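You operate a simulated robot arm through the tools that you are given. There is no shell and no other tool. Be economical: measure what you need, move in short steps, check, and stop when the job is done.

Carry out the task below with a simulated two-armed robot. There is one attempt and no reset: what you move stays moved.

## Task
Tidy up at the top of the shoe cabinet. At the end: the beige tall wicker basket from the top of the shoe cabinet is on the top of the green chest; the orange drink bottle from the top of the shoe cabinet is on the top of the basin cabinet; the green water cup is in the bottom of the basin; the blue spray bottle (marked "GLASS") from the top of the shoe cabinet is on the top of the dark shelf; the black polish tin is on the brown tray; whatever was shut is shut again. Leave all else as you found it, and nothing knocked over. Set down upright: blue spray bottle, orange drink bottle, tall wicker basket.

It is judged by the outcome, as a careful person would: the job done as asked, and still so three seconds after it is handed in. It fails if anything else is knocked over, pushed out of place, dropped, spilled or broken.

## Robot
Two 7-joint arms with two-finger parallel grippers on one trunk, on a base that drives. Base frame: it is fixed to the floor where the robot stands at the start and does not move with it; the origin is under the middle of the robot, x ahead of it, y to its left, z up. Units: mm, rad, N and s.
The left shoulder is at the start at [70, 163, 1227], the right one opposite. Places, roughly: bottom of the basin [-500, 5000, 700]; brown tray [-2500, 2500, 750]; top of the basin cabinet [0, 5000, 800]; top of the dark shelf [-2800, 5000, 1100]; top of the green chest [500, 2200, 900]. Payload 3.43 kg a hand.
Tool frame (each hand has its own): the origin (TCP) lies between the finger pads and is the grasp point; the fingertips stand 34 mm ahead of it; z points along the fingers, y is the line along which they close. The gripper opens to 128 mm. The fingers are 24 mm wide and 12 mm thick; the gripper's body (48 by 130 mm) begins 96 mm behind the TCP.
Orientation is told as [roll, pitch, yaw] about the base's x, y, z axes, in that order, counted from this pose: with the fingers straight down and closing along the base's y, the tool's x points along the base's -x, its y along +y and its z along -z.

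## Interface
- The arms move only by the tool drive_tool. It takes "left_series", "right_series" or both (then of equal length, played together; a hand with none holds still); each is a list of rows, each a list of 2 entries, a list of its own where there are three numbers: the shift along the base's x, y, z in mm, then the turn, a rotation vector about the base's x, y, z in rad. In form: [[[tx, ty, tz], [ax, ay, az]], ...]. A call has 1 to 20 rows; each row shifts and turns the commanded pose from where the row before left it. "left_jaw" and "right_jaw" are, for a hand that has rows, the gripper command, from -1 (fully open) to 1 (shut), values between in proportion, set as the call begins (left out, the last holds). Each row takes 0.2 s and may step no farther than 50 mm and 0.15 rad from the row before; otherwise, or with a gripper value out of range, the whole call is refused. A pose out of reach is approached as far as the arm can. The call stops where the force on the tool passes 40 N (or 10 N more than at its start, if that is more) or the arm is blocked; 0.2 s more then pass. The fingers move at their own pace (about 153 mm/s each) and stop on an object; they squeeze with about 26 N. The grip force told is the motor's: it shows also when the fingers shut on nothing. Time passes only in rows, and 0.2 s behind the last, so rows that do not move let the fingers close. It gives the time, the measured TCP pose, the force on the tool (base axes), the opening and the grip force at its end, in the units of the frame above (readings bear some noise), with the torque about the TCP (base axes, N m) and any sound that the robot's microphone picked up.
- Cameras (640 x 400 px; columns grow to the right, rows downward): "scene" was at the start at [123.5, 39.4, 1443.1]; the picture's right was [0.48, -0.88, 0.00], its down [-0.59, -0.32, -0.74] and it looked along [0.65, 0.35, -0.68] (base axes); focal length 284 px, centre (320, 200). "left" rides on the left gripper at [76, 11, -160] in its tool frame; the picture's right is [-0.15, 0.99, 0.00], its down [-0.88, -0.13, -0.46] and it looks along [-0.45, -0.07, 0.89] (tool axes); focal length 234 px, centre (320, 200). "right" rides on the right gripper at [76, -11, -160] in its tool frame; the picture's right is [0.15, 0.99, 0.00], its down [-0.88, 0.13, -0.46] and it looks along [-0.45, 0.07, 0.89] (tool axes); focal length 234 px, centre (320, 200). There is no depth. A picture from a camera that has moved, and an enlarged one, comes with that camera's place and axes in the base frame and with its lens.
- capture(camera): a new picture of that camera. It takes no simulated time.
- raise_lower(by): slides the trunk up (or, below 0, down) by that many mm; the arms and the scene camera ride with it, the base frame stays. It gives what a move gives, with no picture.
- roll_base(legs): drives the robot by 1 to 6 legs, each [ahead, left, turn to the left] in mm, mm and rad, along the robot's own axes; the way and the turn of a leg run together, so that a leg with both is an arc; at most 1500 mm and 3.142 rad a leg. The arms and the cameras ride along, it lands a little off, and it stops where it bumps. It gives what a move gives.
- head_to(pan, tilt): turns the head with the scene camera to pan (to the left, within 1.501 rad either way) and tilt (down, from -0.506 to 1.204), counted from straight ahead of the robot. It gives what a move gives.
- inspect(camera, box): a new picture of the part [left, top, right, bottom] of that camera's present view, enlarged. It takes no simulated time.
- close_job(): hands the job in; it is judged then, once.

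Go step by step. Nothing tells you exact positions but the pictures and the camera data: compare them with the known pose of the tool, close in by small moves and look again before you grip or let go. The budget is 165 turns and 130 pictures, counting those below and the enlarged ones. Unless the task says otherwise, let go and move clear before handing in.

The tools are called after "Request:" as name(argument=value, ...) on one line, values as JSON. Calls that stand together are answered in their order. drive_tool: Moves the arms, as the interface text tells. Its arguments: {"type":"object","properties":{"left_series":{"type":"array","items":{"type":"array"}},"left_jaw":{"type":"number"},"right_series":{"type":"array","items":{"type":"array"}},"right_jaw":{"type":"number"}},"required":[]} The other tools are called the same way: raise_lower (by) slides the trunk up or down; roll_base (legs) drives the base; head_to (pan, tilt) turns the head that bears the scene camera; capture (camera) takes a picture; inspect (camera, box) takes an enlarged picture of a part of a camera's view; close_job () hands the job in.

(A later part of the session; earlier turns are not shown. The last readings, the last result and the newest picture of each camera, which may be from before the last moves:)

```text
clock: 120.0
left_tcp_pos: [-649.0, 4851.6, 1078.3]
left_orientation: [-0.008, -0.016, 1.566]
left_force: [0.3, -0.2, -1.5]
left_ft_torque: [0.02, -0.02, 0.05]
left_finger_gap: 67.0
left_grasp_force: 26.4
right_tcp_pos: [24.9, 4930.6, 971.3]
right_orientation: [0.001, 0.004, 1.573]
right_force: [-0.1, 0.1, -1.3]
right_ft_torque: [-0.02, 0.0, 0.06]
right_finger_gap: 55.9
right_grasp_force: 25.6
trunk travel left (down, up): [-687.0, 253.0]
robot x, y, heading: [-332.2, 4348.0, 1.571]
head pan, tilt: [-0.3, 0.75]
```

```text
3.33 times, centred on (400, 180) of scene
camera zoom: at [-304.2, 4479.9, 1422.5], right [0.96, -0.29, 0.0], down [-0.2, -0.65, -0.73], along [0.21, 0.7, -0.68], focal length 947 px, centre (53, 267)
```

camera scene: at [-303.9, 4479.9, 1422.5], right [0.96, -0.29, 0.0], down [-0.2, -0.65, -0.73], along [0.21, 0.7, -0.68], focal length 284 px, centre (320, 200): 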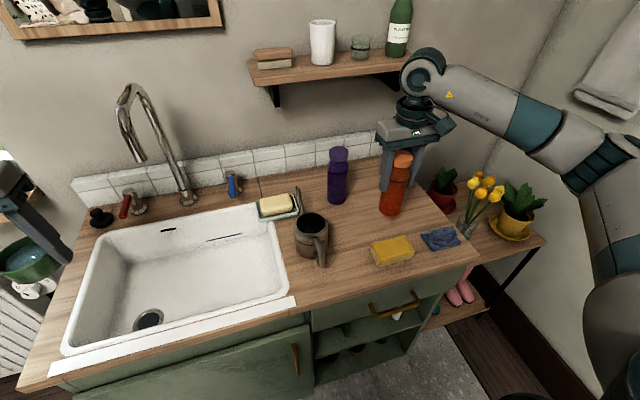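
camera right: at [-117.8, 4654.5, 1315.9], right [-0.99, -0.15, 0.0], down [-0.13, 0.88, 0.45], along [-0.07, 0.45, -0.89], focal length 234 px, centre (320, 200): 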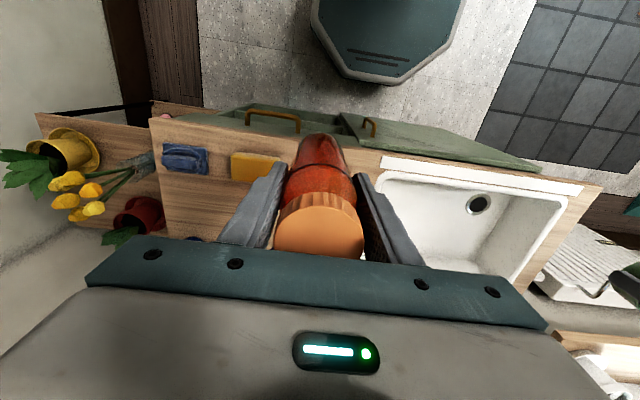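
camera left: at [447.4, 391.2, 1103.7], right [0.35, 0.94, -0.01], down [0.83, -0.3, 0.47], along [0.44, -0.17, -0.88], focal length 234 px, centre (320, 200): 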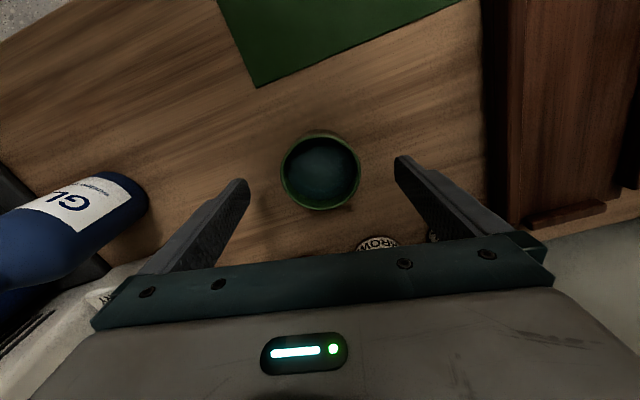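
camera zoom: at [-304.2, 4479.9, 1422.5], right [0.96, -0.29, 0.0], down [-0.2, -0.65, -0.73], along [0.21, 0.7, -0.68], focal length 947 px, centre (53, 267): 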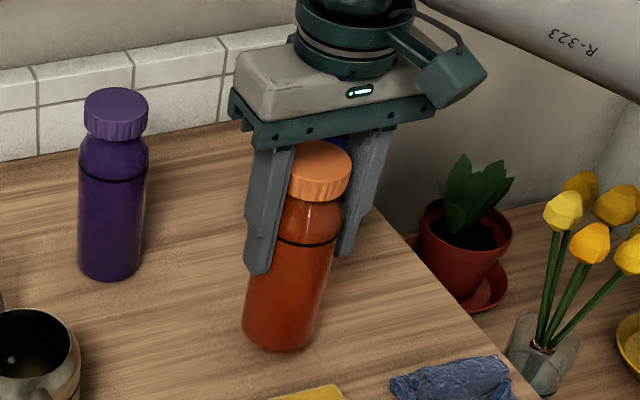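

Request:
drive_tool(right_series=[[[0, 0, -4], [0, 0, 0]], [[0, 0, -4], [0, 0, 0]], [[0, 0, -3], [0, 0, 0]]])

Request:
drive_tool(right_series=[[[0, 0, -3], [0, 0, 0]], [[0, 0, -3], [0, 0, 0]]])

Request:
drive_tool(right_series=[[[0, 0, -3], [0, 0, 0]], [[0, 0, -2], [0, 0, 0]]])

```text
clock: 120.8
left_tcp_pos: [-648.4, 4850.5, 1077.5]
left_orientation: [-0.01, -0.016, 1.566]
left_force: [0.5, 0.4, -2.0]
left_ft_torque: [-0.01, -0.03, -0.03]
left_finger_gap: 66.8
left_grasp_force: 25.9
right_tcp_pos: [25.5, 4930.9, 960.6]
right_orientation: [0.004, 0.003, 1.573]
right_force: [0.1, 0.1, 0.2]
right_ft_torque: [-0.02, -0.02, -0.01]
right_finger_gap: 56.1
right_grasp_force: 26.3
trunk travel left (down, up): [-687.0, 253.0]
robot x, y, heading: [-329.0, 4351.3, 1.575]
head pan, tilt: [-0.3, 0.75]
```

```text
clock: 121.4
left_tcp_pos: [-647.9, 4851.1, 1078.5]
left_orientation: [-0.007, -0.016, 1.565]
left_force: [-0.4, -0.1, -1.3]
left_ft_torque: [0.04, 0.02, -0.03]
left_finger_gap: 66.8
left_grasp_force: 26.1
right_tcp_pos: [25.5, 4930.6, 954.7]
right_orientation: [0.001, 0.003, 1.573]
right_force: [0.4, 0.2, -0.1]
right_ft_torque: [0.01, 0.0, 0.0]
right_finger_gap: 56.2
right_grasp_force: 25.8
trunk travel left (down, up): [-687.0, 253.0]
robot x, y, heading: [-324.6, 4350.2, 1.575]
head pan, tilt: [-0.3, 0.75]
```

```text
clock: 122.0
left_tcp_pos: [-649.7, 4849.8, 1078.9]
left_orientation: [-0.009, -0.017, 1.566]
left_force: [0.0, 0.4, -1.2]
left_ft_torque: [0.0, 0.0, 0.01]
left_finger_gap: 66.6
left_grasp_force: 26.0
right_tcp_pos: [24.5, 4929.7, 952.3]
right_orientation: [0.002, 0.0, 1.572]
right_force: [1.5, -0.2, 15.1]
right_ft_torque: [-0.15, -0.3, 0.05]
right_finger_gap: 56.1
right_grasp_force: 26.0
trunk travel left (down, up): [-687.0, 253.0]
robot x, y, heading: [-330.0, 4349.7, 1.575]
head pan, tilt: [-0.3, 0.75]
```

Contact felt. Easing off a little, then opening and rising clear.

Request:
drive_tool(right_series=[[[0, 0, 2], [0, 0, 0]]])

Request:
drive_tool(right_series=[[[0, 0, 0], [0, 0, 0]], [[0, 0, 0], [0, 0, 0]], [[0, 0, 25], [0, 0, 0]], [[0, 0, 35], [0, 0, 0]], [[0, 0, 40], [0, 0, 0]], [[0, 0, 40], [0, 0, 0]], [[0, 0, 40], [0, 0, 0]], [[0, 0, 40], [0, 0, 0]]], right_jaw=-0.5)

Request:
inspect(camera="scene", box=[300, 80, 540, 280])

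```text
clock: 122.4
left_tcp_pos: [-648.7, 4850.6, 1077.6]
left_orientation: [-0.01, -0.015, 1.564]
left_force: [0.1, 0.3, -1.4]
left_ft_torque: [-0.02, 0.0, 0.01]
left_finger_gap: 66.7
left_grasp_force: 25.8
right_tcp_pos: [26.1, 4930.2, 953.1]
right_orientation: [0.002, 0.002, 1.573]
right_force: [2.1, 2.9, 8.5]
right_ft_torque: [0.34, -0.2, 0.0]
right_finger_gap: 56.4
right_grasp_force: 26.1
trunk travel left (down, up): [-687.0, 253.0]
robot x, y, heading: [-327.4, 4351.7, 1.566]
head pan, tilt: [-0.3, 0.75]
```

```text
clock: 124.2
left_tcp_pos: [-649.3, 4849.8, 1079.2]
left_orientation: [-0.01, -0.015, 1.565]
left_force: [0.0, 0.0, -1.0]
left_ft_torque: [0.0, 0.02, 0.0]
left_finger_gap: 66.7
left_grasp_force: 25.3
right_tcp_pos: [24.4, 4930.0, 1172.4]
right_orientation: [0.0, 0.004, 1.574]
right_force: [0.1, -0.3, -0.9]
right_ft_torque: [0.0, -0.04, 0.0]
right_finger_gap: 95.6
right_grasp_force: 0.1
trunk travel left (down, up): [-687.0, 253.0]
robot x, y, heading: [-326.3, 4349.2, 1.567]
head pan, tilt: [-0.3, 0.75]
```

```text
2.00 times, centred on (420, 180) of scene
camera zoom: at [-305.4, 4478.9, 1422.5], right [0.96, -0.29, 0.0], down [-0.2, -0.65, -0.73], along [0.21, 0.7, -0.68], focal length 568 px, centre (120, 240)
```

zoom: 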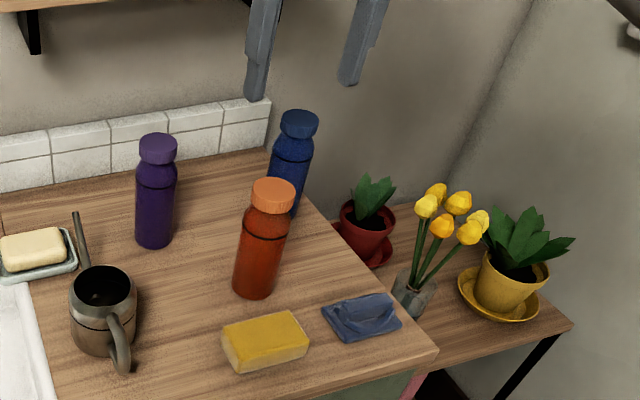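

The bottle stands upright. Next I'll retract the right hand, move the left over the basin floor beside the drain, and lower the trunk.

Request:
drive_tool(right_series=[[[-26, -34, 0], [0, 0, 0]], [[-26, -34, 0], [0, 0, 0]], [[-26, -34, 0], [0, 0, 0]], [[-26, -34, 0], [0, 0, 0]], [[-26, -34, 0], [0, 0, 0]], [[-26, -38, 0], [0, 0, 0]]], left_series=[[[21, 6, 0], [0, 0, 0]], [[21, 6, 0], [0, 0, 0]], [[21, 6, 0], [0, 0, 0]], [[22, 6, 0], [0, 0, 0]], [[22, 6, 0], [0, 0, 0]], [[21, 5, 0], [0, 0, 0]]])

Request:
raise_lower(by=-190)

Request:
head_to(pan=0.25, tilt=0.75)

Request:
capture(camera="scene")

Request:
capture(camera="left")

```text
clock: 125.6
left_tcp_pos: [-520.8, 4886.0, 1077.2]
left_orientation: [-0.01, -0.015, 1.566]
left_force: [-0.5, -0.5, -2.1]
left_ft_torque: [-0.03, -0.01, 0.01]
left_finger_gap: 66.6
left_grasp_force: 25.9
right_tcp_pos: [-130.2, 4723.8, 1170.5]
right_orientation: [0.001, 0.005, 1.572]
right_force: [-0.7, -0.5, 0.6]
right_ft_torque: [0.01, -0.05, 0.02]
right_finger_gap: 95.9
right_grasp_force: 0.0
trunk travel left (down, up): [-687.0, 253.0]
robot x, y, heading: [-328.8, 4350.0, 1.575]
head pan, tilt: [-0.3, 0.75]
```

```text
clock: 127.7
left_tcp_pos: [-519.2, 4884.5, 889.2]
left_orientation: [-0.009, -0.015, 1.565]
left_force: [0.4, -0.6, -0.8]
left_ft_torque: [-0.02, 0.02, -0.01]
left_finger_gap: 66.7
left_grasp_force: 25.9
right_tcp_pos: [-129.2, 4723.2, 982.4]
right_orientation: [0.003, 0.004, 1.573]
right_force: [0.0, -0.6, 0.3]
right_ft_torque: [0.01, -0.03, 0.01]
right_finger_gap: 96.2
right_grasp_force: 0.0
trunk travel left (down, up): [-497.0, 443.0]
robot x, y, heading: [-325.9, 4353.8, 1.576]
head pan, tilt: [-0.3, 0.75]
```

```text
clock: 128.6
left_tcp_pos: [-520.0, 4884.4, 888.6]
left_orientation: [-0.009, -0.014, 1.567]
left_force: [0.2, 0.5, -1.7]
left_ft_torque: [0.01, 0.02, 0.01]
left_finger_gap: 66.5
left_grasp_force: 25.8
right_tcp_pos: [-129.6, 4722.7, 981.5]
right_orientation: [0.001, 0.003, 1.573]
right_force: [-0.3, 0.0, 0.3]
right_ft_torque: [0.0, -0.02, 0.0]
right_finger_gap: 96.0
right_grasp_force: 0.1
trunk travel left (down, up): [-497.0, 443.0]
robot x, y, heading: [-328.1, 4351.4, 1.578]
head pan, tilt: [0.25, 0.75]
```

```text
72 pictures are left
camera scene: at [-349.4, 4480.6, 1232.5], right [0.97, 0.25, 0.0], down [0.17, -0.66, -0.73], along [-0.18, 0.71, -0.68], focal length 284 px, centre (320, 200)
```

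scene: 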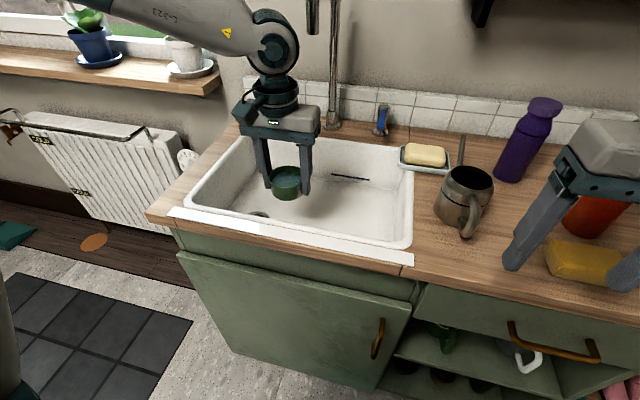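

```text
71 pictures are left
camera left: at [-532.8, 4806.9, 1046.7], right [-0.99, 0.15, -0.01], down [0.13, 0.87, 0.47], along [0.08, 0.46, -0.88], focal length 234 px, centre (320, 200)
```

left: 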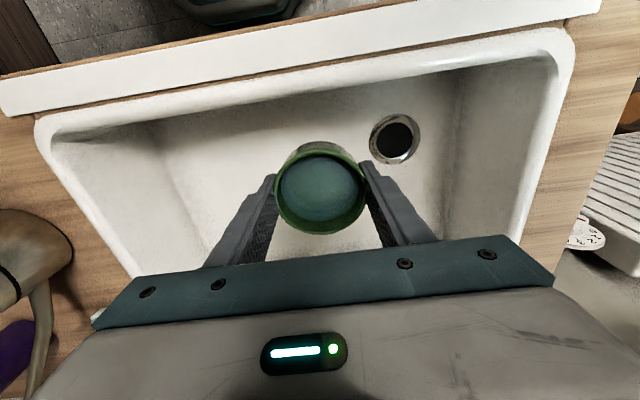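

The cup is above the flat basin floor, away from the drain. Lowering slowly.

Request:
drive_tool(left_series=[[[0, 0, -25], [0, 0, 0]], [[0, 0, -25], [0, 0, 0]], [[0, 0, -25], [0, 0, 0]], [[0, 0, -20], [0, 0, 0]], [[0, 0, -10], [0, 0, 0]], [[0, 0, -5], [0, 0, 0]], [[0, 0, -5], [0, 0, 0]]])

Request:
capture(camera="scene")

```text
clock: 130.2
left_tcp_pos: [-520.3, 4885.1, 773.3]
left_orientation: [-0.011, -0.016, 1.565]
left_force: [0.5, 0.3, -0.5]
left_ft_torque: [-0.01, -0.01, -0.02]
left_finger_gap: 66.7
left_grasp_force: 26.1
right_tcp_pos: [-128.4, 4724.1, 981.9]
right_orientation: [0.001, 0.003, 1.572]
right_force: [-0.3, 0.4, 0.1]
right_ft_torque: [0.04, -0.02, -0.02]
right_finger_gap: 95.9
right_grasp_force: 0.1
trunk travel left (down, up): [-497.0, 443.0]
robot x, y, heading: [-326.5, 4350.7, 1.573]
head pan, tilt: [0.25, 0.75]
```

```text
70 pictures are left
camera scene: at [-349.5, 4480.7, 1232.5], right [0.97, 0.25, 0.0], down [0.17, -0.66, -0.73], along [-0.18, 0.71, -0.68], focal length 284 px, centre (320, 200)
```

scene: 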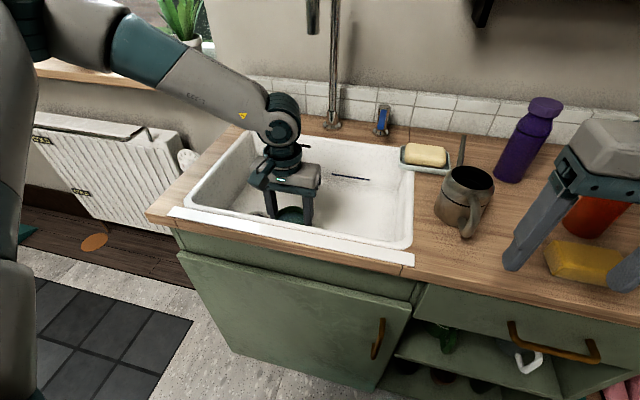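

Request:
drive_tool(left_series=[[[0, 0, -5], [0, 0, 0]], [[0, 0, -5], [0, 0, 0]], [[0, 0, -4], [0, 0, 0]]])

Request:
drive_tool(left_series=[[[0, 0, -4], [0, 0, 0]], [[0, 0, -4], [0, 0, 0]]])

Request:
drive_tool(left_series=[[[0, 0, -3], [0, 0, 0]], [[0, 0, -3], [0, 0, 0]]])

```text
clock: 131.0
left_tcp_pos: [-520.2, 4885.3, 759.6]
left_orientation: [-0.01, -0.015, 1.566]
left_force: [-0.1, 0.6, -1.5]
left_ft_torque: [0.02, -0.01, -0.01]
left_finger_gap: 66.6
left_grasp_force: 26.5
right_tcp_pos: [-129.7, 4721.6, 981.4]
right_orientation: [0.001, 0.002, 1.573]
right_force: [0.0, -0.3, 0.6]
right_ft_torque: [0.02, 0.01, -0.01]
right_finger_gap: 95.9
right_grasp_force: 0.3
trunk travel left (down, up): [-497.0, 443.0]
robot x, y, heading: [-325.9, 4348.0, 1.572]
head pan, tilt: [0.25, 0.75]
```

```text
clock: 131.6
left_tcp_pos: [-519.6, 4886.1, 751.6]
left_orientation: [-0.009, -0.017, 1.564]
left_force: [0.4, -0.2, -1.4]
left_ft_torque: [0.01, 0.0, 0.02]
left_finger_gap: 66.5
left_grasp_force: 26.3
right_tcp_pos: [-130.1, 4722.7, 980.8]
right_orientation: [0.0, 0.005, 1.573]
right_force: [0.0, -0.3, 0.3]
right_ft_torque: [-0.01, -0.02, 0.0]
right_finger_gap: 96.0
right_grasp_force: 0.0
trunk travel left (down, up): [-497.0, 443.0]
robot x, y, heading: [-331.5, 4350.3, 1.577]
head pan, tilt: [0.25, 0.75]
```

```text
clock: 132.2
left_tcp_pos: [-519.3, 4885.0, 749.7]
left_orientation: [-0.009, -0.023, 1.565]
left_force: [-5.3, 0.3, 28.4]
left_ft_torque: [-0.34, 0.9, -0.11]
left_finger_gap: 66.7
left_grasp_force: 26.0
right_tcp_pos: [-129.9, 4720.9, 982.4]
right_orientation: [0.001, 0.002, 1.575]
right_force: [0.6, 0.1, -0.3]
right_ft_torque: [0.02, -0.02, -0.02]
right_finger_gap: 95.8
right_grasp_force: 0.1
trunk travel left (down, up): [-497.0, 443.0]
robot x, y, heading: [-327.9, 4349.7, 1.573]
head pan, tilt: [0.25, 0.75]
```

Contact. Easing off, opening partially, and rising.

Request:
drive_tool(left_series=[[[0, 0, 3], [0, 0, 0]]])

Request:
drive_tool(left_series=[[[0, 0, 0], [0, 0, 0]], [[0, 0, 0], [0, 0, 0]], [[0, 0, 20], [0, 0, 0]], [[0, 0, 30], [0, 0, 0]], [[0, 0, 40], [0, 0, 0]], [[0, 0, 40], [0, 0, 0]], [[0, 0, 40], [0, 0, 0]], [[0, 0, 40], [0, 0, 0]]], left_jaw=-0.5)

Request:
capture(camera="left")

```text
clock: 132.6
left_tcp_pos: [-520.1, 4884.3, 748.9]
left_orientation: [-0.007, -0.019, 1.564]
left_force: [-3.2, 6.4, 17.0]
left_ft_torque: [0.27, 0.58, -0.07]
left_finger_gap: 66.8
left_grasp_force: 26.3
right_tcp_pos: [-129.7, 4721.7, 980.2]
right_orientation: [0.001, 0.002, 1.572]
right_force: [-0.3, 0.7, 0.3]
right_ft_torque: [-0.02, 0.02, 0.01]
right_finger_gap: 96.0
right_grasp_force: 0.0
trunk travel left (down, up): [-497.0, 443.0]
robot x, y, heading: [-330.9, 4352.5, 1.573]
head pan, tilt: [0.25, 0.75]
```

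```text
clock: 134.4
left_tcp_pos: [-519.5, 4883.7, 958.8]
left_orientation: [-0.008, -0.016, 1.565]
left_force: [0.0, -0.8, -0.4]
left_ft_torque: [0.04, 0.02, -0.01]
left_finger_gap: 95.9
left_grasp_force: 0.0
right_tcp_pos: [-130.0, 4722.4, 982.0]
right_orientation: [0.002, 0.002, 1.571]
right_force: [0.9, 0.3, 0.1]
right_ft_torque: [0.03, 0.01, -0.05]
right_finger_gap: 96.2
right_grasp_force: 0.1
trunk travel left (down, up): [-497.0, 443.0]
robot x, y, heading: [-331.2, 4349.9, 1.57]
head pan, tilt: [0.25, 0.75]
```

```text
69 pictures are left
camera left: at [-532.1, 4805.2, 1118.0], right [-0.99, 0.15, -0.01], down [0.13, 0.87, 0.47], along [0.08, 0.46, -0.88], focal length 234 px, centre (320, 200)
```

left: 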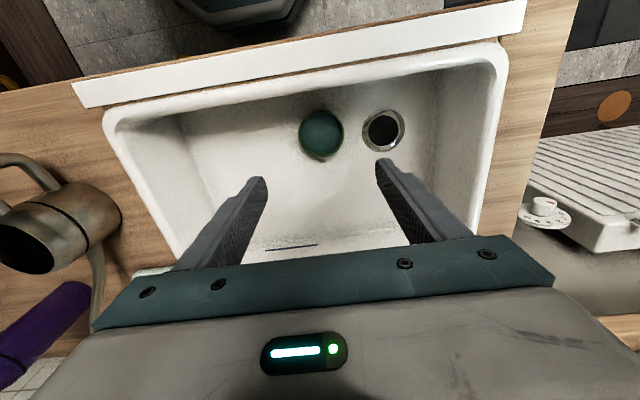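

The cup sits in the basin. I'll raise the trunk, tuck the left hand in, and drive back to the shoe cabinet for the basket.

Request:
raise_lower(by=210)

Request:
drive_tool(left_series=[[[0, -45, 0], [0, 0, 0]], [[0, -45, 0], [0, 0, 0]], [[0, -40, 0], [0, 0, 0]]], left_jaw=-1)

Request:
roll_base(legs=[[-250, 0, 0], [0, 400, 0], [-1400, 0, 0], [-1400, 0, 0], [-900, 0, 0], [0, 0, -0.57]])

Request:
head_to(pan=-0.4, tilt=0.4)

Request:
capture(camera="scene")

```text
clock: 136.7
left_tcp_pos: [-520.2, 4884.5, 1169.3]
left_orientation: [-0.009, -0.016, 1.567]
left_force: [-0.4, -0.2, -0.3]
left_ft_torque: [-0.03, -0.01, -0.01]
left_finger_gap: 95.8
left_grasp_force: 0.1
right_tcp_pos: [-129.7, 4722.4, 1191.6]
right_orientation: [0.002, 0.004, 1.572]
right_force: [0.4, 0.3, -0.2]
right_ft_torque: [-0.05, -0.01, 0.02]
right_finger_gap: 95.8
right_grasp_force: 0.1
trunk travel left (down, up): [-707.0, 233.0]
robot x, y, heading: [-327.2, 4352.1, 1.571]
head pan, tilt: [0.25, 0.75]
```

```text
clock: 137.5
left_tcp_pos: [-519.1, 4751.6, 1167.7]
left_orientation: [-0.009, -0.017, 1.566]
left_force: [0.7, -0.4, 1.0]
left_ft_torque: [0.04, 0.04, -0.01]
left_finger_gap: 128.2
left_grasp_force: 0.0
right_tcp_pos: [-129.1, 4722.0, 1191.8]
right_orientation: [0.002, 0.002, 1.573]
right_force: [0.2, -0.4, -0.3]
right_ft_torque: [0.02, 0.02, -0.02]
right_finger_gap: 96.0
right_grasp_force: 0.1
trunk travel left (down, up): [-707.0, 233.0]
robot x, y, heading: [-328.5, 4350.8, 1.57]
head pan, tilt: [0.25, 0.75]
```

```text
clock: 160.6
left_tcp_pos: [-662.6, 824.4, 1168.5]
left_orientation: [-0.009, -0.015, 0.992]
left_force: [0.3, 0.1, 1.4]
left_ft_torque: [-0.01, -0.01, 0.0]
left_finger_gap: 127.9
left_grasp_force: 0.1
right_tcp_pos: [-351.8, 587.7, 1192.7]
right_orientation: [0.002, 0.002, 1.0]
right_force: [0.1, 0.8, 0.2]
right_ft_torque: [0.01, -0.01, 0.0]
right_finger_gap: 96.2
right_grasp_force: 0.1
trunk travel left (down, up): [-707.0, 233.0]
robot x, y, heading: [-718.1, 383.5, 0.999]
head pan, tilt: [0.25, 0.75]
```

```text
clock: 161.6
left_tcp_pos: [-662.9, 824.9, 1169.2]
left_orientation: [-0.008, -0.015, 0.993]
left_force: [-0.5, 0.1, -0.3]
left_ft_torque: [0.02, 0.02, 0.0]
left_finger_gap: 128.0
left_grasp_force: 0.1
right_tcp_pos: [-351.5, 587.5, 1191.6]
right_orientation: [0.001, 0.002, 1.0]
right_force: [-0.2, 0.2, 0.1]
right_ft_torque: [-0.03, -0.01, 0.01]
right_finger_gap: 95.8
right_grasp_force: 0.0
trunk travel left (down, up): [-707.0, 233.0]
robot x, y, heading: [-722.1, 381.8, 0.996]
head pan, tilt: [-0.4, 0.4]
```

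```text
68 pictures are left
camera scene: at [-616.8, 476.8, 1473.6], right [0.57, -0.82, 0.0], down [-0.32, -0.22, -0.92], along [0.76, 0.52, -0.39], focal length 284 px, centre (320, 200)
```

scene: 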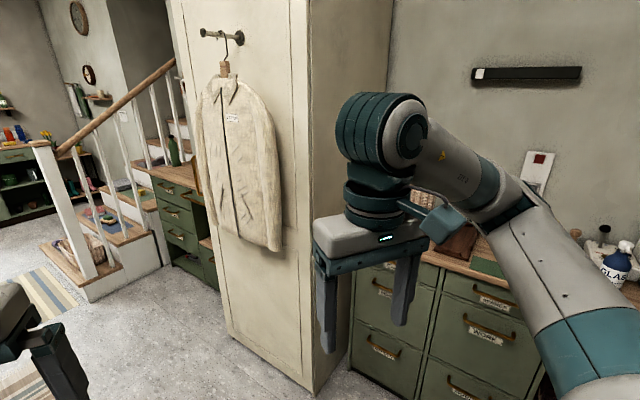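

The jacket on the wardrobe is intact, and the green chest is visible beyond it. Driving to the table for the basket.

Request:
roll_base(legs=[[354, -643, 0]])

Request:
head_to(pan=-0.3, tilt=0.65)

Request:
capture(camera="scene")

```text
clock: 165.6
left_tcp_pos: [64.2, 781.4, 1170.1]
left_orientation: [-0.009, -0.016, 1.001]
left_force: [-0.3, -1.0, -0.8]
left_ft_torque: [-0.02, -0.02, 0.01]
left_finger_gap: 127.8
left_grasp_force: 0.0
right_tcp_pos: [377.7, 546.9, 1191.4]
right_orientation: [0.002, 0.003, 1.005]
right_force: [0.1, 0.7, 0.3]
right_ft_torque: [0.03, 0.0, -0.04]
right_finger_gap: 96.3
right_grasp_force: 0.0
trunk travel left (down, up): [-707.0, 233.0]
robot x, y, heading: [9.1, 341.9, 1.002]
head pan, tilt: [-0.4, 0.4]
```

```text
clock: 166.3
left_tcp_pos: [64.4, 780.2, 1169.0]
left_orientation: [-0.01, -0.015, 1.001]
left_force: [-0.4, -0.2, -0.4]
left_ft_torque: [0.02, 0.01, -0.03]
left_finger_gap: 127.9
left_grasp_force: 0.0
right_tcp_pos: [377.5, 545.9, 1191.9]
right_orientation: [0.003, 0.002, 1.008]
right_force: [0.3, -0.4, -0.3]
right_ft_torque: [0.02, -0.05, -0.02]
right_finger_gap: 96.1
right_grasp_force: 0.1
trunk travel left (down, up): [-707.0, 233.0]
robot x, y, heading: [11.8, 338.3, 1.006]
head pan, tilt: [-0.3, 0.649]
```

```text
67 pictures are left
camera scene: at [102.9, 436.7, 1451.2], right [0.65, -0.76, 0.0], down [-0.46, -0.39, -0.8], along [0.61, 0.52, -0.6], focal length 284 px, centre (320, 200)
```

scene: 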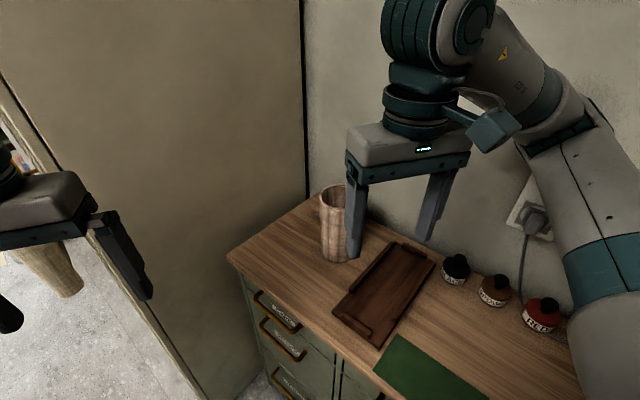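

The basket is at about [540, 750] with its rim near z≈1070. Moving the right hand above it, fully open.

Request:
drive_tool(right_series=[[[27, 34, 3], [0, 0, 0]], [[27, 34, 3], [0, 0, 0]], [[27, 34, 3], [0, 0, 0]], [[27, 34, 3], [0, 0, 0]], [[27, 34, 3], [0, 0, 0]], [[27, 34, 3], [0, 0, 0]]], right_jaw=-1)

Request:
capture(camera="right")

Request:
capture(camera="scene")

```text
clock: 167.7
left_tcp_pos: [65.0, 782.0, 1169.1]
left_orientation: [-0.013, -0.016, 0.999]
left_force: [-0.5, 0.7, -0.1]
left_ft_torque: [-0.03, -0.02, 0.0]
left_finger_gap: 128.1
left_grasp_force: 0.2
right_tcp_pos: [540.3, 751.3, 1210.7]
right_orientation: [0.0, 0.001, 1.008]
right_force: [0.8, 0.2, -0.3]
right_ft_torque: [-0.03, -0.02, 0.0]
right_finger_gap: 127.9
right_grasp_force: 0.1
trunk travel left (down, up): [-707.0, 233.0]
robot x, y, heading: [9.8, 337.2, 1.004]
head pan, tilt: [-0.3, 0.649]
```

```text
66 pictures are left
camera right: at [509.6, 681.1, 1369.1], right [-0.91, 0.4, 0.0], down [0.36, 0.82, 0.45], along [0.18, 0.41, -0.89], focal length 234 px, centre (320, 200)
```

right: 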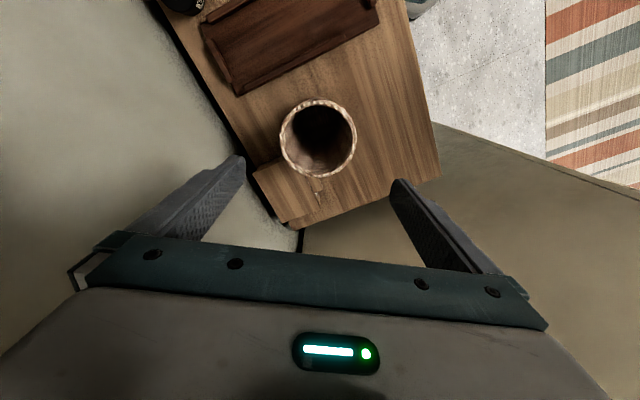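

```text
65 pictures are left
camera scene: at [102.7, 438.3, 1451.0], right [0.65, -0.76, 0.0], down [-0.46, -0.39, -0.8], along [0.61, 0.52, -0.61], focal length 284 px, centre (320, 200)
```

scene: 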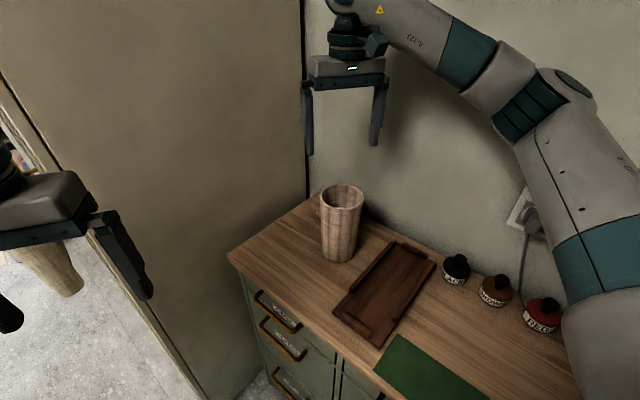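

The rim centre triangulates to [540, 745, ~1048]; it's 108 mm wide, so the fit is snug. Descending to just above the rim to check.

Request:
drive_tool(right_series=[[[0, -6, -35], [0, 0, 0]], [[0, 0, -40], [0, 0, 0]], [[0, 0, -30], [0, 0, 0]]])

Request:
capture(camera="right")

Request:
inspect(camera="scene", box=[260, 100, 440, 280])

```text
clock: 168.5
left_tcp_pos: [63.5, 780.5, 1168.9]
left_orientation: [-0.009, -0.015, 1.0]
left_force: [-0.4, 0.0, -0.1]
left_ft_torque: [0.01, -0.01, -0.02]
left_finger_gap: 128.1
left_grasp_force: 0.0
right_tcp_pos: [540.2, 741.9, 1104.1]
right_orientation: [0.003, 0.003, 1.006]
right_force: [-0.1, -0.5, -0.2]
right_ft_torque: [0.02, 0.0, 0.0]
right_finger_gap: 128.2
right_grasp_force: 0.0
trunk travel left (down, up): [-707.0, 233.0]
robot x, y, heading: [7.2, 336.8, 1.013]
head pan, tilt: [-0.3, 0.649]
```

```text
64 pictures are left
camera right: at [509.8, 672.8, 1263.5], right [-0.91, 0.4, 0.0], down [0.36, 0.81, 0.45], along [0.18, 0.42, -0.89], focal length 234 px, centre (320, 200)
```

right: 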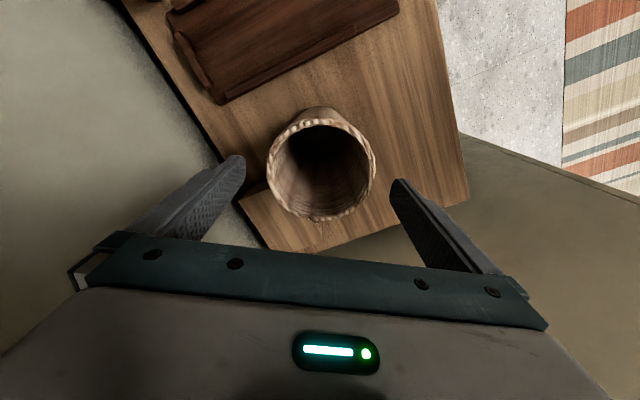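

```text
2.22 times, centred on (350, 190) of scene
camera zoom: at [102.9, 436.5, 1451.2], right [0.65, -0.76, 0.0], down [-0.46, -0.39, -0.8], along [0.61, 0.52, -0.6], focal length 632 px, centre (253, 222)
```

zoom: 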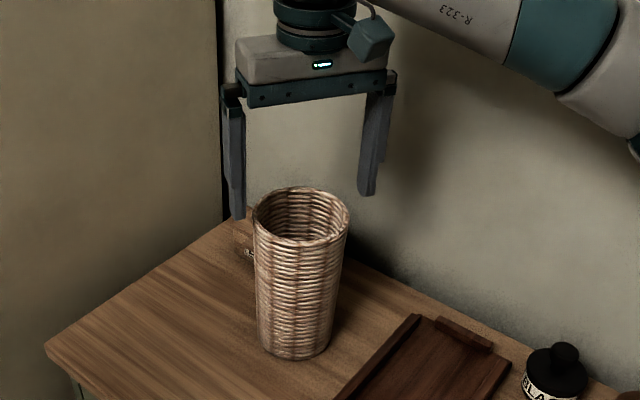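

Well centred. Descending around the rim and closing.

Request:
drive_tool(right_series=[[[-1.5, 1.5, -20], [0, 0, 0]], [[0, 0, -20], [0, 0, 0]], [[0, 0, -25], [0, 0, 0]], [[0, 0, -25], [0, 0, 0]], [[0, 0, -18], [0, 0, 0]]])

Request:
drive_tool(right_series=[[[0, 0, 0], [0, 0, 0]], [[0, 0, 0], [0, 0, 0]], [[0, 0, 0], [0, 0, 0]]], right_jaw=1)

Request:
inspect(camera="scene", box=[260, 100, 440, 280])

```text
clock: 169.7
left_tcp_pos: [65.4, 781.1, 1169.1]
left_orientation: [-0.01, -0.015, 1.0]
left_force: [0.3, -0.5, -0.7]
left_ft_torque: [0.03, -0.01, 0.02]
left_finger_gap: 127.9
left_grasp_force: 0.1
right_tcp_pos: [537.4, 744.5, 995.6]
right_orientation: [0.003, 0.003, 1.007]
right_force: [0.1, -0.4, -0.1]
right_ft_torque: [-0.01, -0.01, -0.01]
right_finger_gap: 127.8
right_grasp_force: 0.1
trunk travel left (down, up): [-707.0, 233.0]
robot x, y, heading: [10.2, 337.1, 1.005]
head pan, tilt: [-0.3, 0.649]
```

```text
clock: 170.5
left_tcp_pos: [65.0, 780.8, 1168.6]
left_orientation: [-0.008, -0.016, 0.999]
left_force: [0.0, 0.4, 0.7]
left_ft_torque: [0.02, -0.02, -0.02]
left_finger_gap: 128.0
left_grasp_force: 0.1
right_tcp_pos: [537.5, 744.4, 996.2]
right_orientation: [0.002, 0.004, 1.008]
right_force: [0.1, -0.3, 1.4]
right_ft_torque: [-0.01, -0.02, -0.01]
right_finger_gap: 104.0
right_grasp_force: 26.1
trunk travel left (down, up): [-707.0, 233.0]
robot x, y, heading: [12.2, 338.9, 1.01]
head pan, tilt: [-0.3, 0.649]
```

```text
2.22 times, centred on (350, 190) of scene
camera zoom: at [102.7, 436.9, 1451.1], right [0.65, -0.76, 0.0], down [-0.46, -0.39, -0.8], along [0.61, 0.52, -0.6], focal length 632 px, centre (253, 222)
```

zoom: 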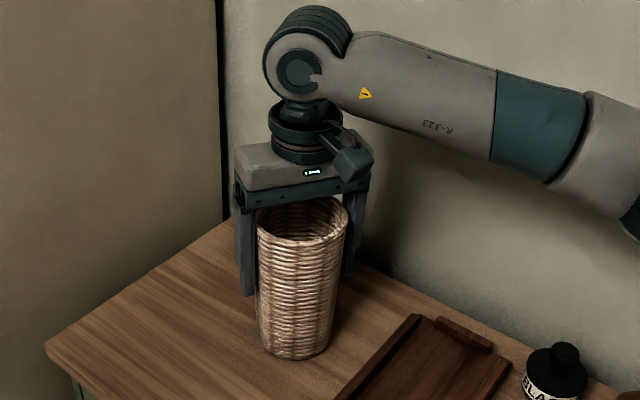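

Gripped. Lifting the basket and backing off from the table.

Request:
drive_tool(right_series=[[[0, 0, 15], [0, 0, 0]], [[0, 0, 35], [0, 0, 0]], [[0, 0, 40], [0, 0, 0]], [[0, 0, 40], [0, 0, 0]], [[0, 0, 40], [0, 0, 0]], [[-27, -33, 0], [0, 0, 0]], [[-27, -33, 0], [0, 0, 0]], [[-27, -33, 0], [0, 0, 0]], [[-27, -33, 0], [0, 0, 0]], [[-27, -33, 0], [0, 0, 0]], [[-27, -33, 0], [0, 0, 0]]])

Request:
roll_base(legs=[[-354, 643, 0], [0, 0, 0.57], [1400, 0, 0]])

Request:
head_to(pan=-1.2, tilt=0.35)

Request:
capture(camera="scene")

```text
clock: 172.9
left_tcp_pos: [64.6, 780.9, 1169.1]
left_orientation: [-0.011, -0.017, 1.002]
left_force: [0.4, 0.3, -1.2]
left_ft_torque: [0.0, 0.0, 0.01]
left_finger_gap: 128.2
left_grasp_force: 0.0
right_tcp_pos: [375.3, 546.0, 1168.5]
right_orientation: [0.001, 0.004, 1.006]
right_force: [0.8, 0.5, -0.9]
right_ft_torque: [0.0, -0.02, 0.01]
right_finger_gap: 104.3
right_grasp_force: 25.6
trunk travel left (down, up): [-707.0, 233.0]
robot x, y, heading: [10.5, 339.1, 1.01]
head pan, tilt: [-0.3, 0.649]
```

```text
clock: 185.1
left_tcp_pos: [-939.8, 2191.2, 1169.7]
left_orientation: [-0.007, -0.017, 1.578]
left_force: [0.7, -0.2, -0.3]
left_ft_torque: [0.02, 0.0, 0.02]
left_finger_gap: 127.9
left_grasp_force: 0.0
right_tcp_pos: [-551.6, 2166.8, 1166.3]
right_orientation: [0.003, 0.003, 1.585]
right_force: [-0.1, -1.0, -0.8]
right_ft_torque: [-0.02, 0.0, -0.03]
right_finger_gap: 103.9
right_grasp_force: 25.8
trunk travel left (down, up): [-707.0, 233.0]
robot x, y, heading: [-744.0, 1787.7, 1.586]
head pan, tilt: [-0.3, 0.649]
```

```text
clock: 186.3
left_tcp_pos: [-939.1, 2192.4, 1169.6]
left_orientation: [-0.008, -0.016, 1.58]
left_force: [-0.1, 0.1, -0.4]
left_ft_torque: [-0.01, 0.0, -0.03]
left_finger_gap: 128.0
left_grasp_force: 0.1
right_tcp_pos: [-551.2, 2165.6, 1167.7]
right_orientation: [0.002, 0.002, 1.586]
right_force: [-0.1, -0.4, -1.2]
right_ft_torque: [-0.01, 0.0, 0.02]
right_finger_gap: 103.9
right_grasp_force: 26.3
trunk travel left (down, up): [-707.0, 233.0]
robot x, y, heading: [-747.4, 1792.9, 1.583]
head pan, tilt: [-1.201, 0.351]
```

```text
61 pictures are left
camera scene: at [-657.6, 1877.0, 1478.1], right [0.38, -0.93, 0.0], down [-0.32, -0.13, -0.94], along [0.87, 0.35, -0.34], focal length 284 px, centre (320, 200)
```

scene: 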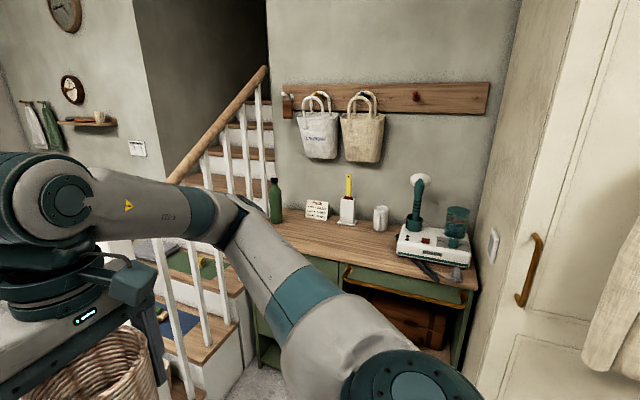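

The green chest's top has a coffee machine, cup, brush, sign and green bottle along the back; the front-middle near [390, 2250] is free. I'll turn towards it and come closer.

Request:
roll_base(legs=[[0, 0, -1.083], [450, 48, 0]])

Request:
head_to(pan=-0.2, tilt=0.5)

Request:
capture(camera="scene")

Request:
capture(camera="left")

```text
clock: 191.8
left_tcp_pos: [-114.2, 2408.3, 1169.0]
left_orientation: [-0.009, -0.016, 0.493]
left_force: [-1.0, -0.2, 0.3]
left_ft_torque: [0.0, -0.01, 0.03]
left_finger_gap: 128.0
left_grasp_force: 0.0
right_tcp_pos: [43.1, 2052.7, 1167.7]
right_orientation: [0.002, 0.003, 0.5]
right_force: [0.4, -0.2, -1.4]
right_ft_torque: [0.0, 0.0, 0.0]
right_finger_gap: 104.0
right_grasp_force: 26.3
trunk travel left (down, up): [-707.0, 233.0]
robot x, y, heading: [-382.1, 2045.3, 0.502]
head pan, tilt: [-1.201, 0.351]
```

```text
clock: 193.0
left_tcp_pos: [-113.7, 2407.7, 1168.7]
left_orientation: [-0.009, -0.015, 0.493]
left_force: [-1.2, 0.4, -0.4]
left_ft_torque: [-0.01, -0.01, 0.0]
left_finger_gap: 128.2
left_grasp_force: 0.0
right_tcp_pos: [43.9, 2052.7, 1167.5]
right_orientation: [0.0, 0.004, 0.5]
right_force: [0.2, 0.0, -1.3]
right_ft_torque: [0.03, -0.01, 0.01]
right_finger_gap: 104.0
right_grasp_force: 26.1
trunk travel left (down, up): [-707.0, 233.0]
robot x, y, heading: [-376.1, 2050.6, 0.494]
head pan, tilt: [-0.201, 0.499]
```

```text
60 pictures are left
camera scene: at [-245.6, 2098.0, 1464.4], right [0.29, -0.96, 0.0], down [-0.46, -0.14, -0.88], along [0.84, 0.26, -0.48], focal length 284 px, centre (320, 200)
```

scene: 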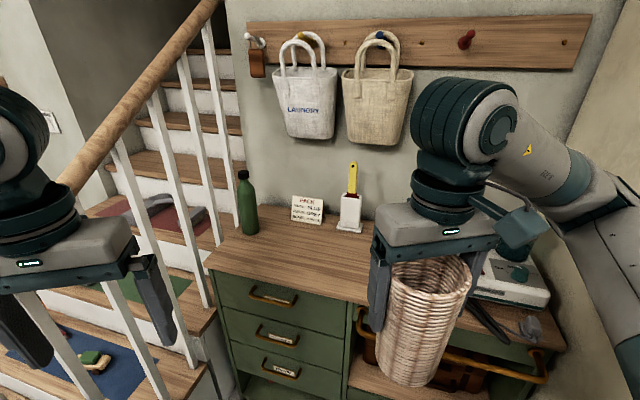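

```text
59 pictures are left
camera left: at [-188.4, 2381.7, 1327.0], right [-0.34, 0.94, -0.01], down [0.83, 0.3, 0.47], along [0.45, 0.15, -0.88], focal length 234 px, centre (320, 200)
```

left: 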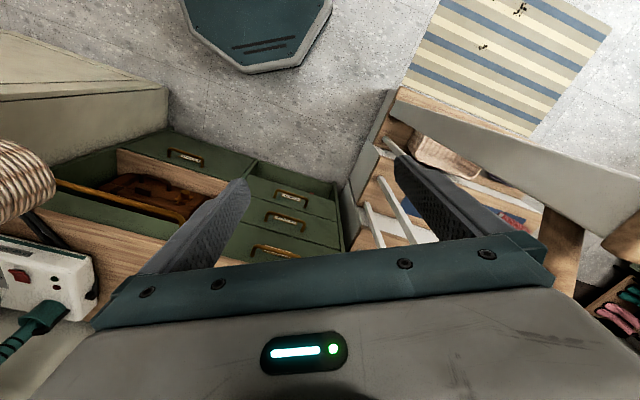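

The stair newel is near [-219, 2743], so I'll keep the base to a small further step, leaving the left arm clear. Then I'll extend the right hand over the chest top.

Request:
roll_base(legs=[[90, 0, 0]])

Request:
drive_tool(right_series=[[[40, 15, 0], [0, 0, 0]], [[40, 15, 0], [0, 0, 0]], [[40, 15, 0], [0, 0, 0]], [[40, 15, 0], [0, 0, 0]], [[40, 15, 0], [0, 0, 0]], [[40, 15, 0], [0, 0, 0]], [[40, 5, 0], [0, 0, 0]]])

Request:
capture(camera="scene")

Request:
capture(camera="right")

```text
clock: 194.1
left_tcp_pos: [-35.6, 2450.6, 1170.1]
left_orientation: [-0.009, -0.018, 0.494]
left_force: [-0.9, -0.5, -0.6]
left_ft_torque: [0.0, 0.01, -0.02]
left_finger_gap: 128.0
left_grasp_force: 0.0
right_tcp_pos: [121.9, 2095.2, 1167.7]
right_orientation: [0.001, 0.002, 0.499]
right_force: [0.0, -0.5, 0.0]
right_ft_torque: [0.0, 0.01, 0.01]
right_finger_gap: 103.7
right_grasp_force: 26.3
trunk travel left (down, up): [-707.0, 233.0]
robot x, y, heading: [-295.7, 2090.1, 0.5]
head pan, tilt: [-0.201, 0.499]
```

```text
clock: 195.7
left_tcp_pos: [-34.0, 2451.0, 1168.1]
left_orientation: [-0.009, -0.018, 0.491]
left_force: [-0.4, 0.7, 1.0]
left_ft_torque: [-0.02, -0.03, -0.02]
left_finger_gap: 128.0
left_grasp_force: 0.1
right_tcp_pos: [404.9, 2190.5, 1166.7]
right_orientation: [0.001, 0.002, 0.499]
right_force: [0.6, 0.2, -0.6]
right_ft_torque: [0.02, 0.01, 0.02]
right_finger_gap: 103.8
right_grasp_force: 26.2
trunk travel left (down, up): [-707.0, 233.0]
robot x, y, heading: [-297.7, 2086.9, 0.5]
head pan, tilt: [-0.201, 0.499]
```

```text
58 pictures are left
camera scene: at [-166.1, 2141.2, 1464.4], right [0.29, -0.96, 0.0], down [-0.46, -0.14, -0.88], along [0.84, 0.26, -0.48], focal length 284 px, centre (320, 200)
```

scene: 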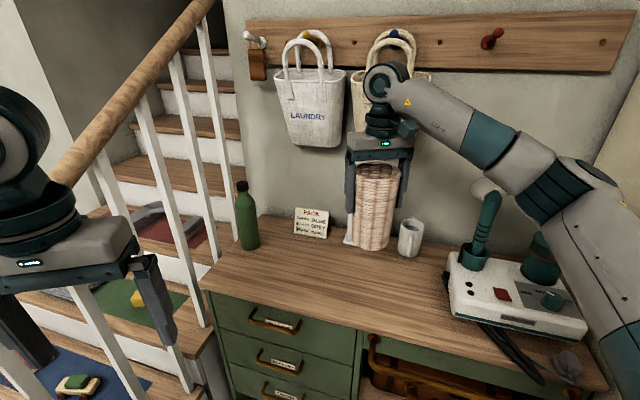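

```text
57 pictures are left
camera right: at [345.0, 2143.2, 1326.0], right [-0.6, 0.8, 0.0], down [0.71, 0.54, 0.45], along [0.36, 0.27, -0.89], focal length 234 px, centre (320, 200)
```

right: 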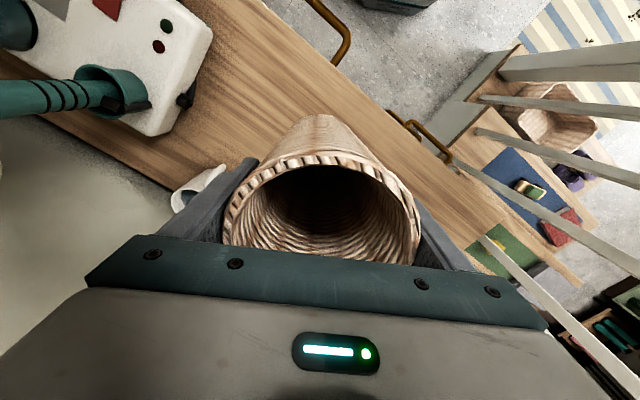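

The mug and brush are about 180–200 mm from the target point, so [405, 2190] is clear. Lowering the basket.

Request:
drive_tool(right_series=[[[0, 0, -40], [0, 0, 0]], [[0, 0, -40], [0, 0, 0]], [[0, 0, -25], [0, 0, 0]], [[0, 0, -10], [0, 0, 0]]])

Request:
inspect(camera="scene", box=[280, 130, 480, 290])

```text
clock: 196.7
left_tcp_pos: [-34.9, 2450.9, 1169.4]
left_orientation: [-0.009, -0.016, 0.493]
left_force: [-0.4, 0.2, 0.4]
left_ft_torque: [0.02, -0.01, -0.01]
left_finger_gap: 128.2
left_grasp_force: 0.2
right_tcp_pos: [403.8, 2189.4, 1050.8]
right_orientation: [0.001, 0.004, 0.499]
right_force: [0.1, -0.4, -0.9]
right_ft_torque: [-0.01, 0.0, 0.01]
right_finger_gap: 103.9
right_grasp_force: 25.8
trunk travel left (down, up): [-707.0, 233.0]
robot x, y, heading: [-297.6, 2087.7, 0.501]
head pan, tilt: [-0.201, 0.499]
```

```text
2.50 times, centred on (380, 210) of scene
camera zoom: at [-166.4, 2141.0, 1464.4], right [0.29, -0.96, 0.0], down [-0.46, -0.14, -0.88], along [0.84, 0.26, -0.48], focal length 710 px, centre (170, 175)
```

zoom: 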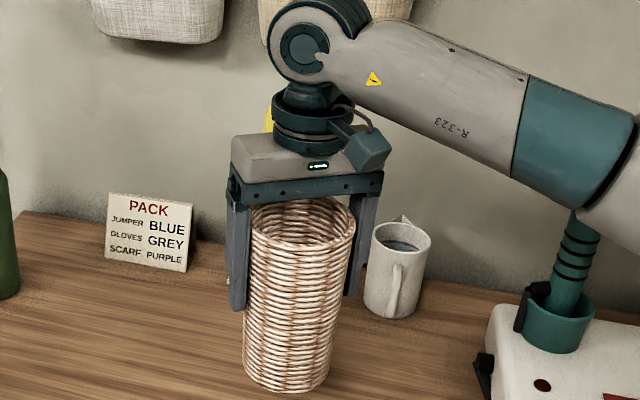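

Request:
drive_tool(right_series=[[[0, 0, -6], [0, 0, 0]], [[0, 0, -6], [0, 0, 0]], [[0, 0, -6], [0, 0, 0]]])

Request:
drive_tool(right_series=[[[0, 0, -4], [0, 0, 0]], [[0, 0, -4], [0, 0, 0]]])

Request:
drive_tool(right_series=[[[0, 0, -4], [0, 0, 0]], [[0, 0, -3], [0, 0, 0]]])

```text
clock: 197.5
left_tcp_pos: [-34.8, 2450.7, 1169.1]
left_orientation: [-0.008, -0.016, 0.493]
left_force: [0.3, 0.1, 0.8]
left_ft_torque: [0.0, 0.02, 0.02]
left_finger_gap: 127.9
left_grasp_force: 0.0
right_tcp_pos: [403.3, 2189.5, 1034.9]
right_orientation: [0.002, 0.005, 0.499]
right_force: [-0.5, 0.2, -0.5]
right_ft_torque: [0.01, -0.01, 0.03]
right_finger_gap: 103.8
right_grasp_force: 25.6
trunk travel left (down, up): [-707.0, 233.0]
robot x, y, heading: [-299.3, 2091.8, 0.498]
head pan, tilt: [-0.201, 0.499]
```

```text
clock: 198.1
left_tcp_pos: [-34.9, 2449.5, 1169.6]
left_orientation: [-0.008, -0.014, 0.493]
left_force: [0.6, -0.5, 0.3]
left_ft_torque: [0.0, 0.0, 0.0]
left_finger_gap: 128.0
left_grasp_force: 0.1
right_tcp_pos: [402.8, 2189.8, 1025.8]
right_orientation: [0.0, 0.004, 0.499]
right_force: [0.2, 0.2, -0.3]
right_ft_torque: [0.02, -0.03, 0.0]
right_finger_gap: 103.7
right_grasp_force: 25.7
trunk travel left (down, up): [-707.0, 233.0]
robot x, y, heading: [-298.6, 2091.2, 0.497]
head pan, tilt: [-0.201, 0.499]
```

```text
clock: 198.7
left_tcp_pos: [-35.1, 2450.2, 1169.6]
left_orientation: [-0.01, -0.016, 0.493]
left_force: [0.3, -0.5, -0.6]
left_ft_torque: [-0.01, 0.01, 0.01]
left_finger_gap: 128.0
left_grasp_force: 0.1
right_tcp_pos: [403.5, 2191.2, 1019.7]
right_orientation: [0.001, 0.002, 0.498]
right_force: [0.3, -0.6, -0.7]
right_ft_torque: [0.0, -0.02, 0.01]
right_finger_gap: 103.5
right_grasp_force: 26.2
trunk travel left (down, up): [-707.0, 233.0]
robot x, y, heading: [-302.5, 2094.0, 0.494]
head pan, tilt: [-0.201, 0.499]
```

Request:
drive_tool(right_series=[[[0, 0, -4], [0, 0, 0]], [[0, 0, -4], [0, 0, 0]]])

Request:
drive_tool(right_series=[[[0, 0, -4], [0, 0, 0]], [[0, 0, -4], [0, 0, 0]]])

Request:
inspect(camera="scene", box=[280, 130, 480, 290])

```text
clock: 199.3
left_tcp_pos: [-35.6, 2450.7, 1169.4]
left_orientation: [-0.01, -0.017, 0.494]
left_force: [0.2, 0.3, -0.3]
left_ft_torque: [0.0, -0.02, -0.01]
left_finger_gap: 128.0
left_grasp_force: 0.1
right_tcp_pos: [403.3, 2190.3, 1012.1]
right_orientation: [0.002, 0.003, 0.5]
right_force: [0.9, -0.5, -0.6]
right_ft_torque: [0.01, 0.01, 0.0]
right_finger_gap: 103.7
right_grasp_force: 26.3
trunk travel left (down, up): [-707.0, 233.0]
robot x, y, heading: [-298.4, 2091.6, 0.501]
head pan, tilt: [-0.201, 0.499]
```

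```text
clock: 199.9
left_tcp_pos: [-35.0, 2450.3, 1168.4]
left_orientation: [-0.009, -0.015, 0.492]
left_force: [-0.4, 0.2, -0.6]
left_ft_torque: [0.03, 0.01, -0.02]
left_finger_gap: 128.3
left_grasp_force: 0.1
right_tcp_pos: [404.1, 2189.8, 1003.5]
right_orientation: [0.002, 0.004, 0.5]
right_force: [-1.6, 0.5, 0.6]
right_ft_torque: [0.01, -0.01, -0.03]
right_finger_gap: 103.7
right_grasp_force: 26.1
trunk travel left (down, up): [-707.0, 233.0]
robot x, y, heading: [-293.2, 2088.8, 0.497]
head pan, tilt: [-0.201, 0.499]
```

```text
2.50 times, centred on (380, 210) of scene
camera zoom: at [-166.7, 2141.1, 1464.5], right [0.29, -0.96, 0.0], down [-0.46, -0.14, -0.88], along [0.84, 0.26, -0.48], focal length 710 px, centre (170, 175)
```

zoom: 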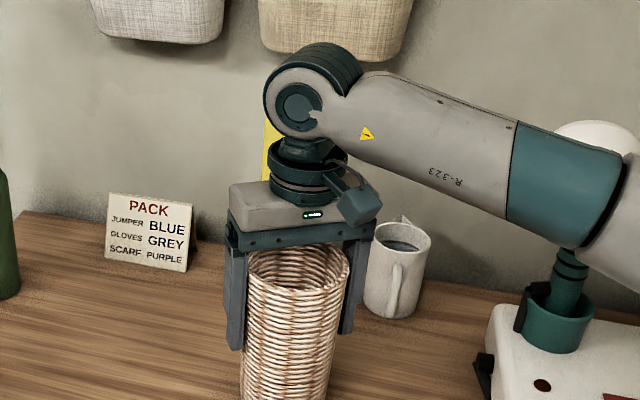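

Request:
drive_tool(right_series=[[[0, 0, -4], [0, 0, 0]], [[0, 0, -4], [0, 0, 0]]])

Request:
drive_tool(right_series=[[[0, 0, -4], [0, 0, 0]], [[0, 0, -4], [0, 0, 0]]])

Request:
capture(camera="scene")

```text
clock: 200.5
left_tcp_pos: [-36.6, 2449.3, 1168.7]
left_orientation: [-0.008, -0.014, 0.492]
left_force: [-0.3, 0.1, 0.2]
left_ft_torque: [0.01, -0.03, 0.0]
left_finger_gap: 128.1
left_grasp_force: 0.0
right_tcp_pos: [402.8, 2190.3, 995.4]
right_orientation: [0.002, 0.004, 0.499]
right_force: [0.4, 0.4, -0.4]
right_ft_torque: [-0.02, 0.01, -0.02]
right_finger_gap: 103.6
right_grasp_force: 25.8
trunk travel left (down, up): [-707.0, 233.0]
robot x, y, heading: [-297.6, 2091.3, 0.502]
head pan, tilt: [-0.201, 0.499]
```

```text
clock: 201.1
left_tcp_pos: [-35.1, 2451.0, 1169.7]
left_orientation: [-0.01, -0.016, 0.49]
left_force: [-0.6, 0.1, 0.4]
left_ft_torque: [0.01, -0.01, 0.0]
left_finger_gap: 127.9
left_grasp_force: 0.1
right_tcp_pos: [402.9, 2190.3, 987.1]
right_orientation: [0.001, 0.003, 0.499]
right_force: [1.0, 0.8, -1.2]
right_ft_torque: [0.01, 0.0, 0.03]
right_finger_gap: 103.5
right_grasp_force: 25.9
trunk travel left (down, up): [-707.0, 233.0]
robot x, y, heading: [-298.4, 2091.2, 0.499]
head pan, tilt: [-0.201, 0.499]
```

```text
54 pictures are left
camera scene: at [-166.7, 2141.1, 1464.5], right [0.29, -0.96, 0.0], down [-0.46, -0.14, -0.88], along [0.84, 0.26, -0.48], focal length 284 px, centre (320, 200)
```

scene: 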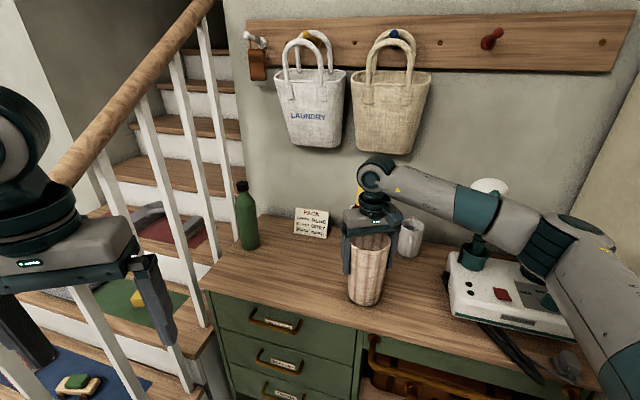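

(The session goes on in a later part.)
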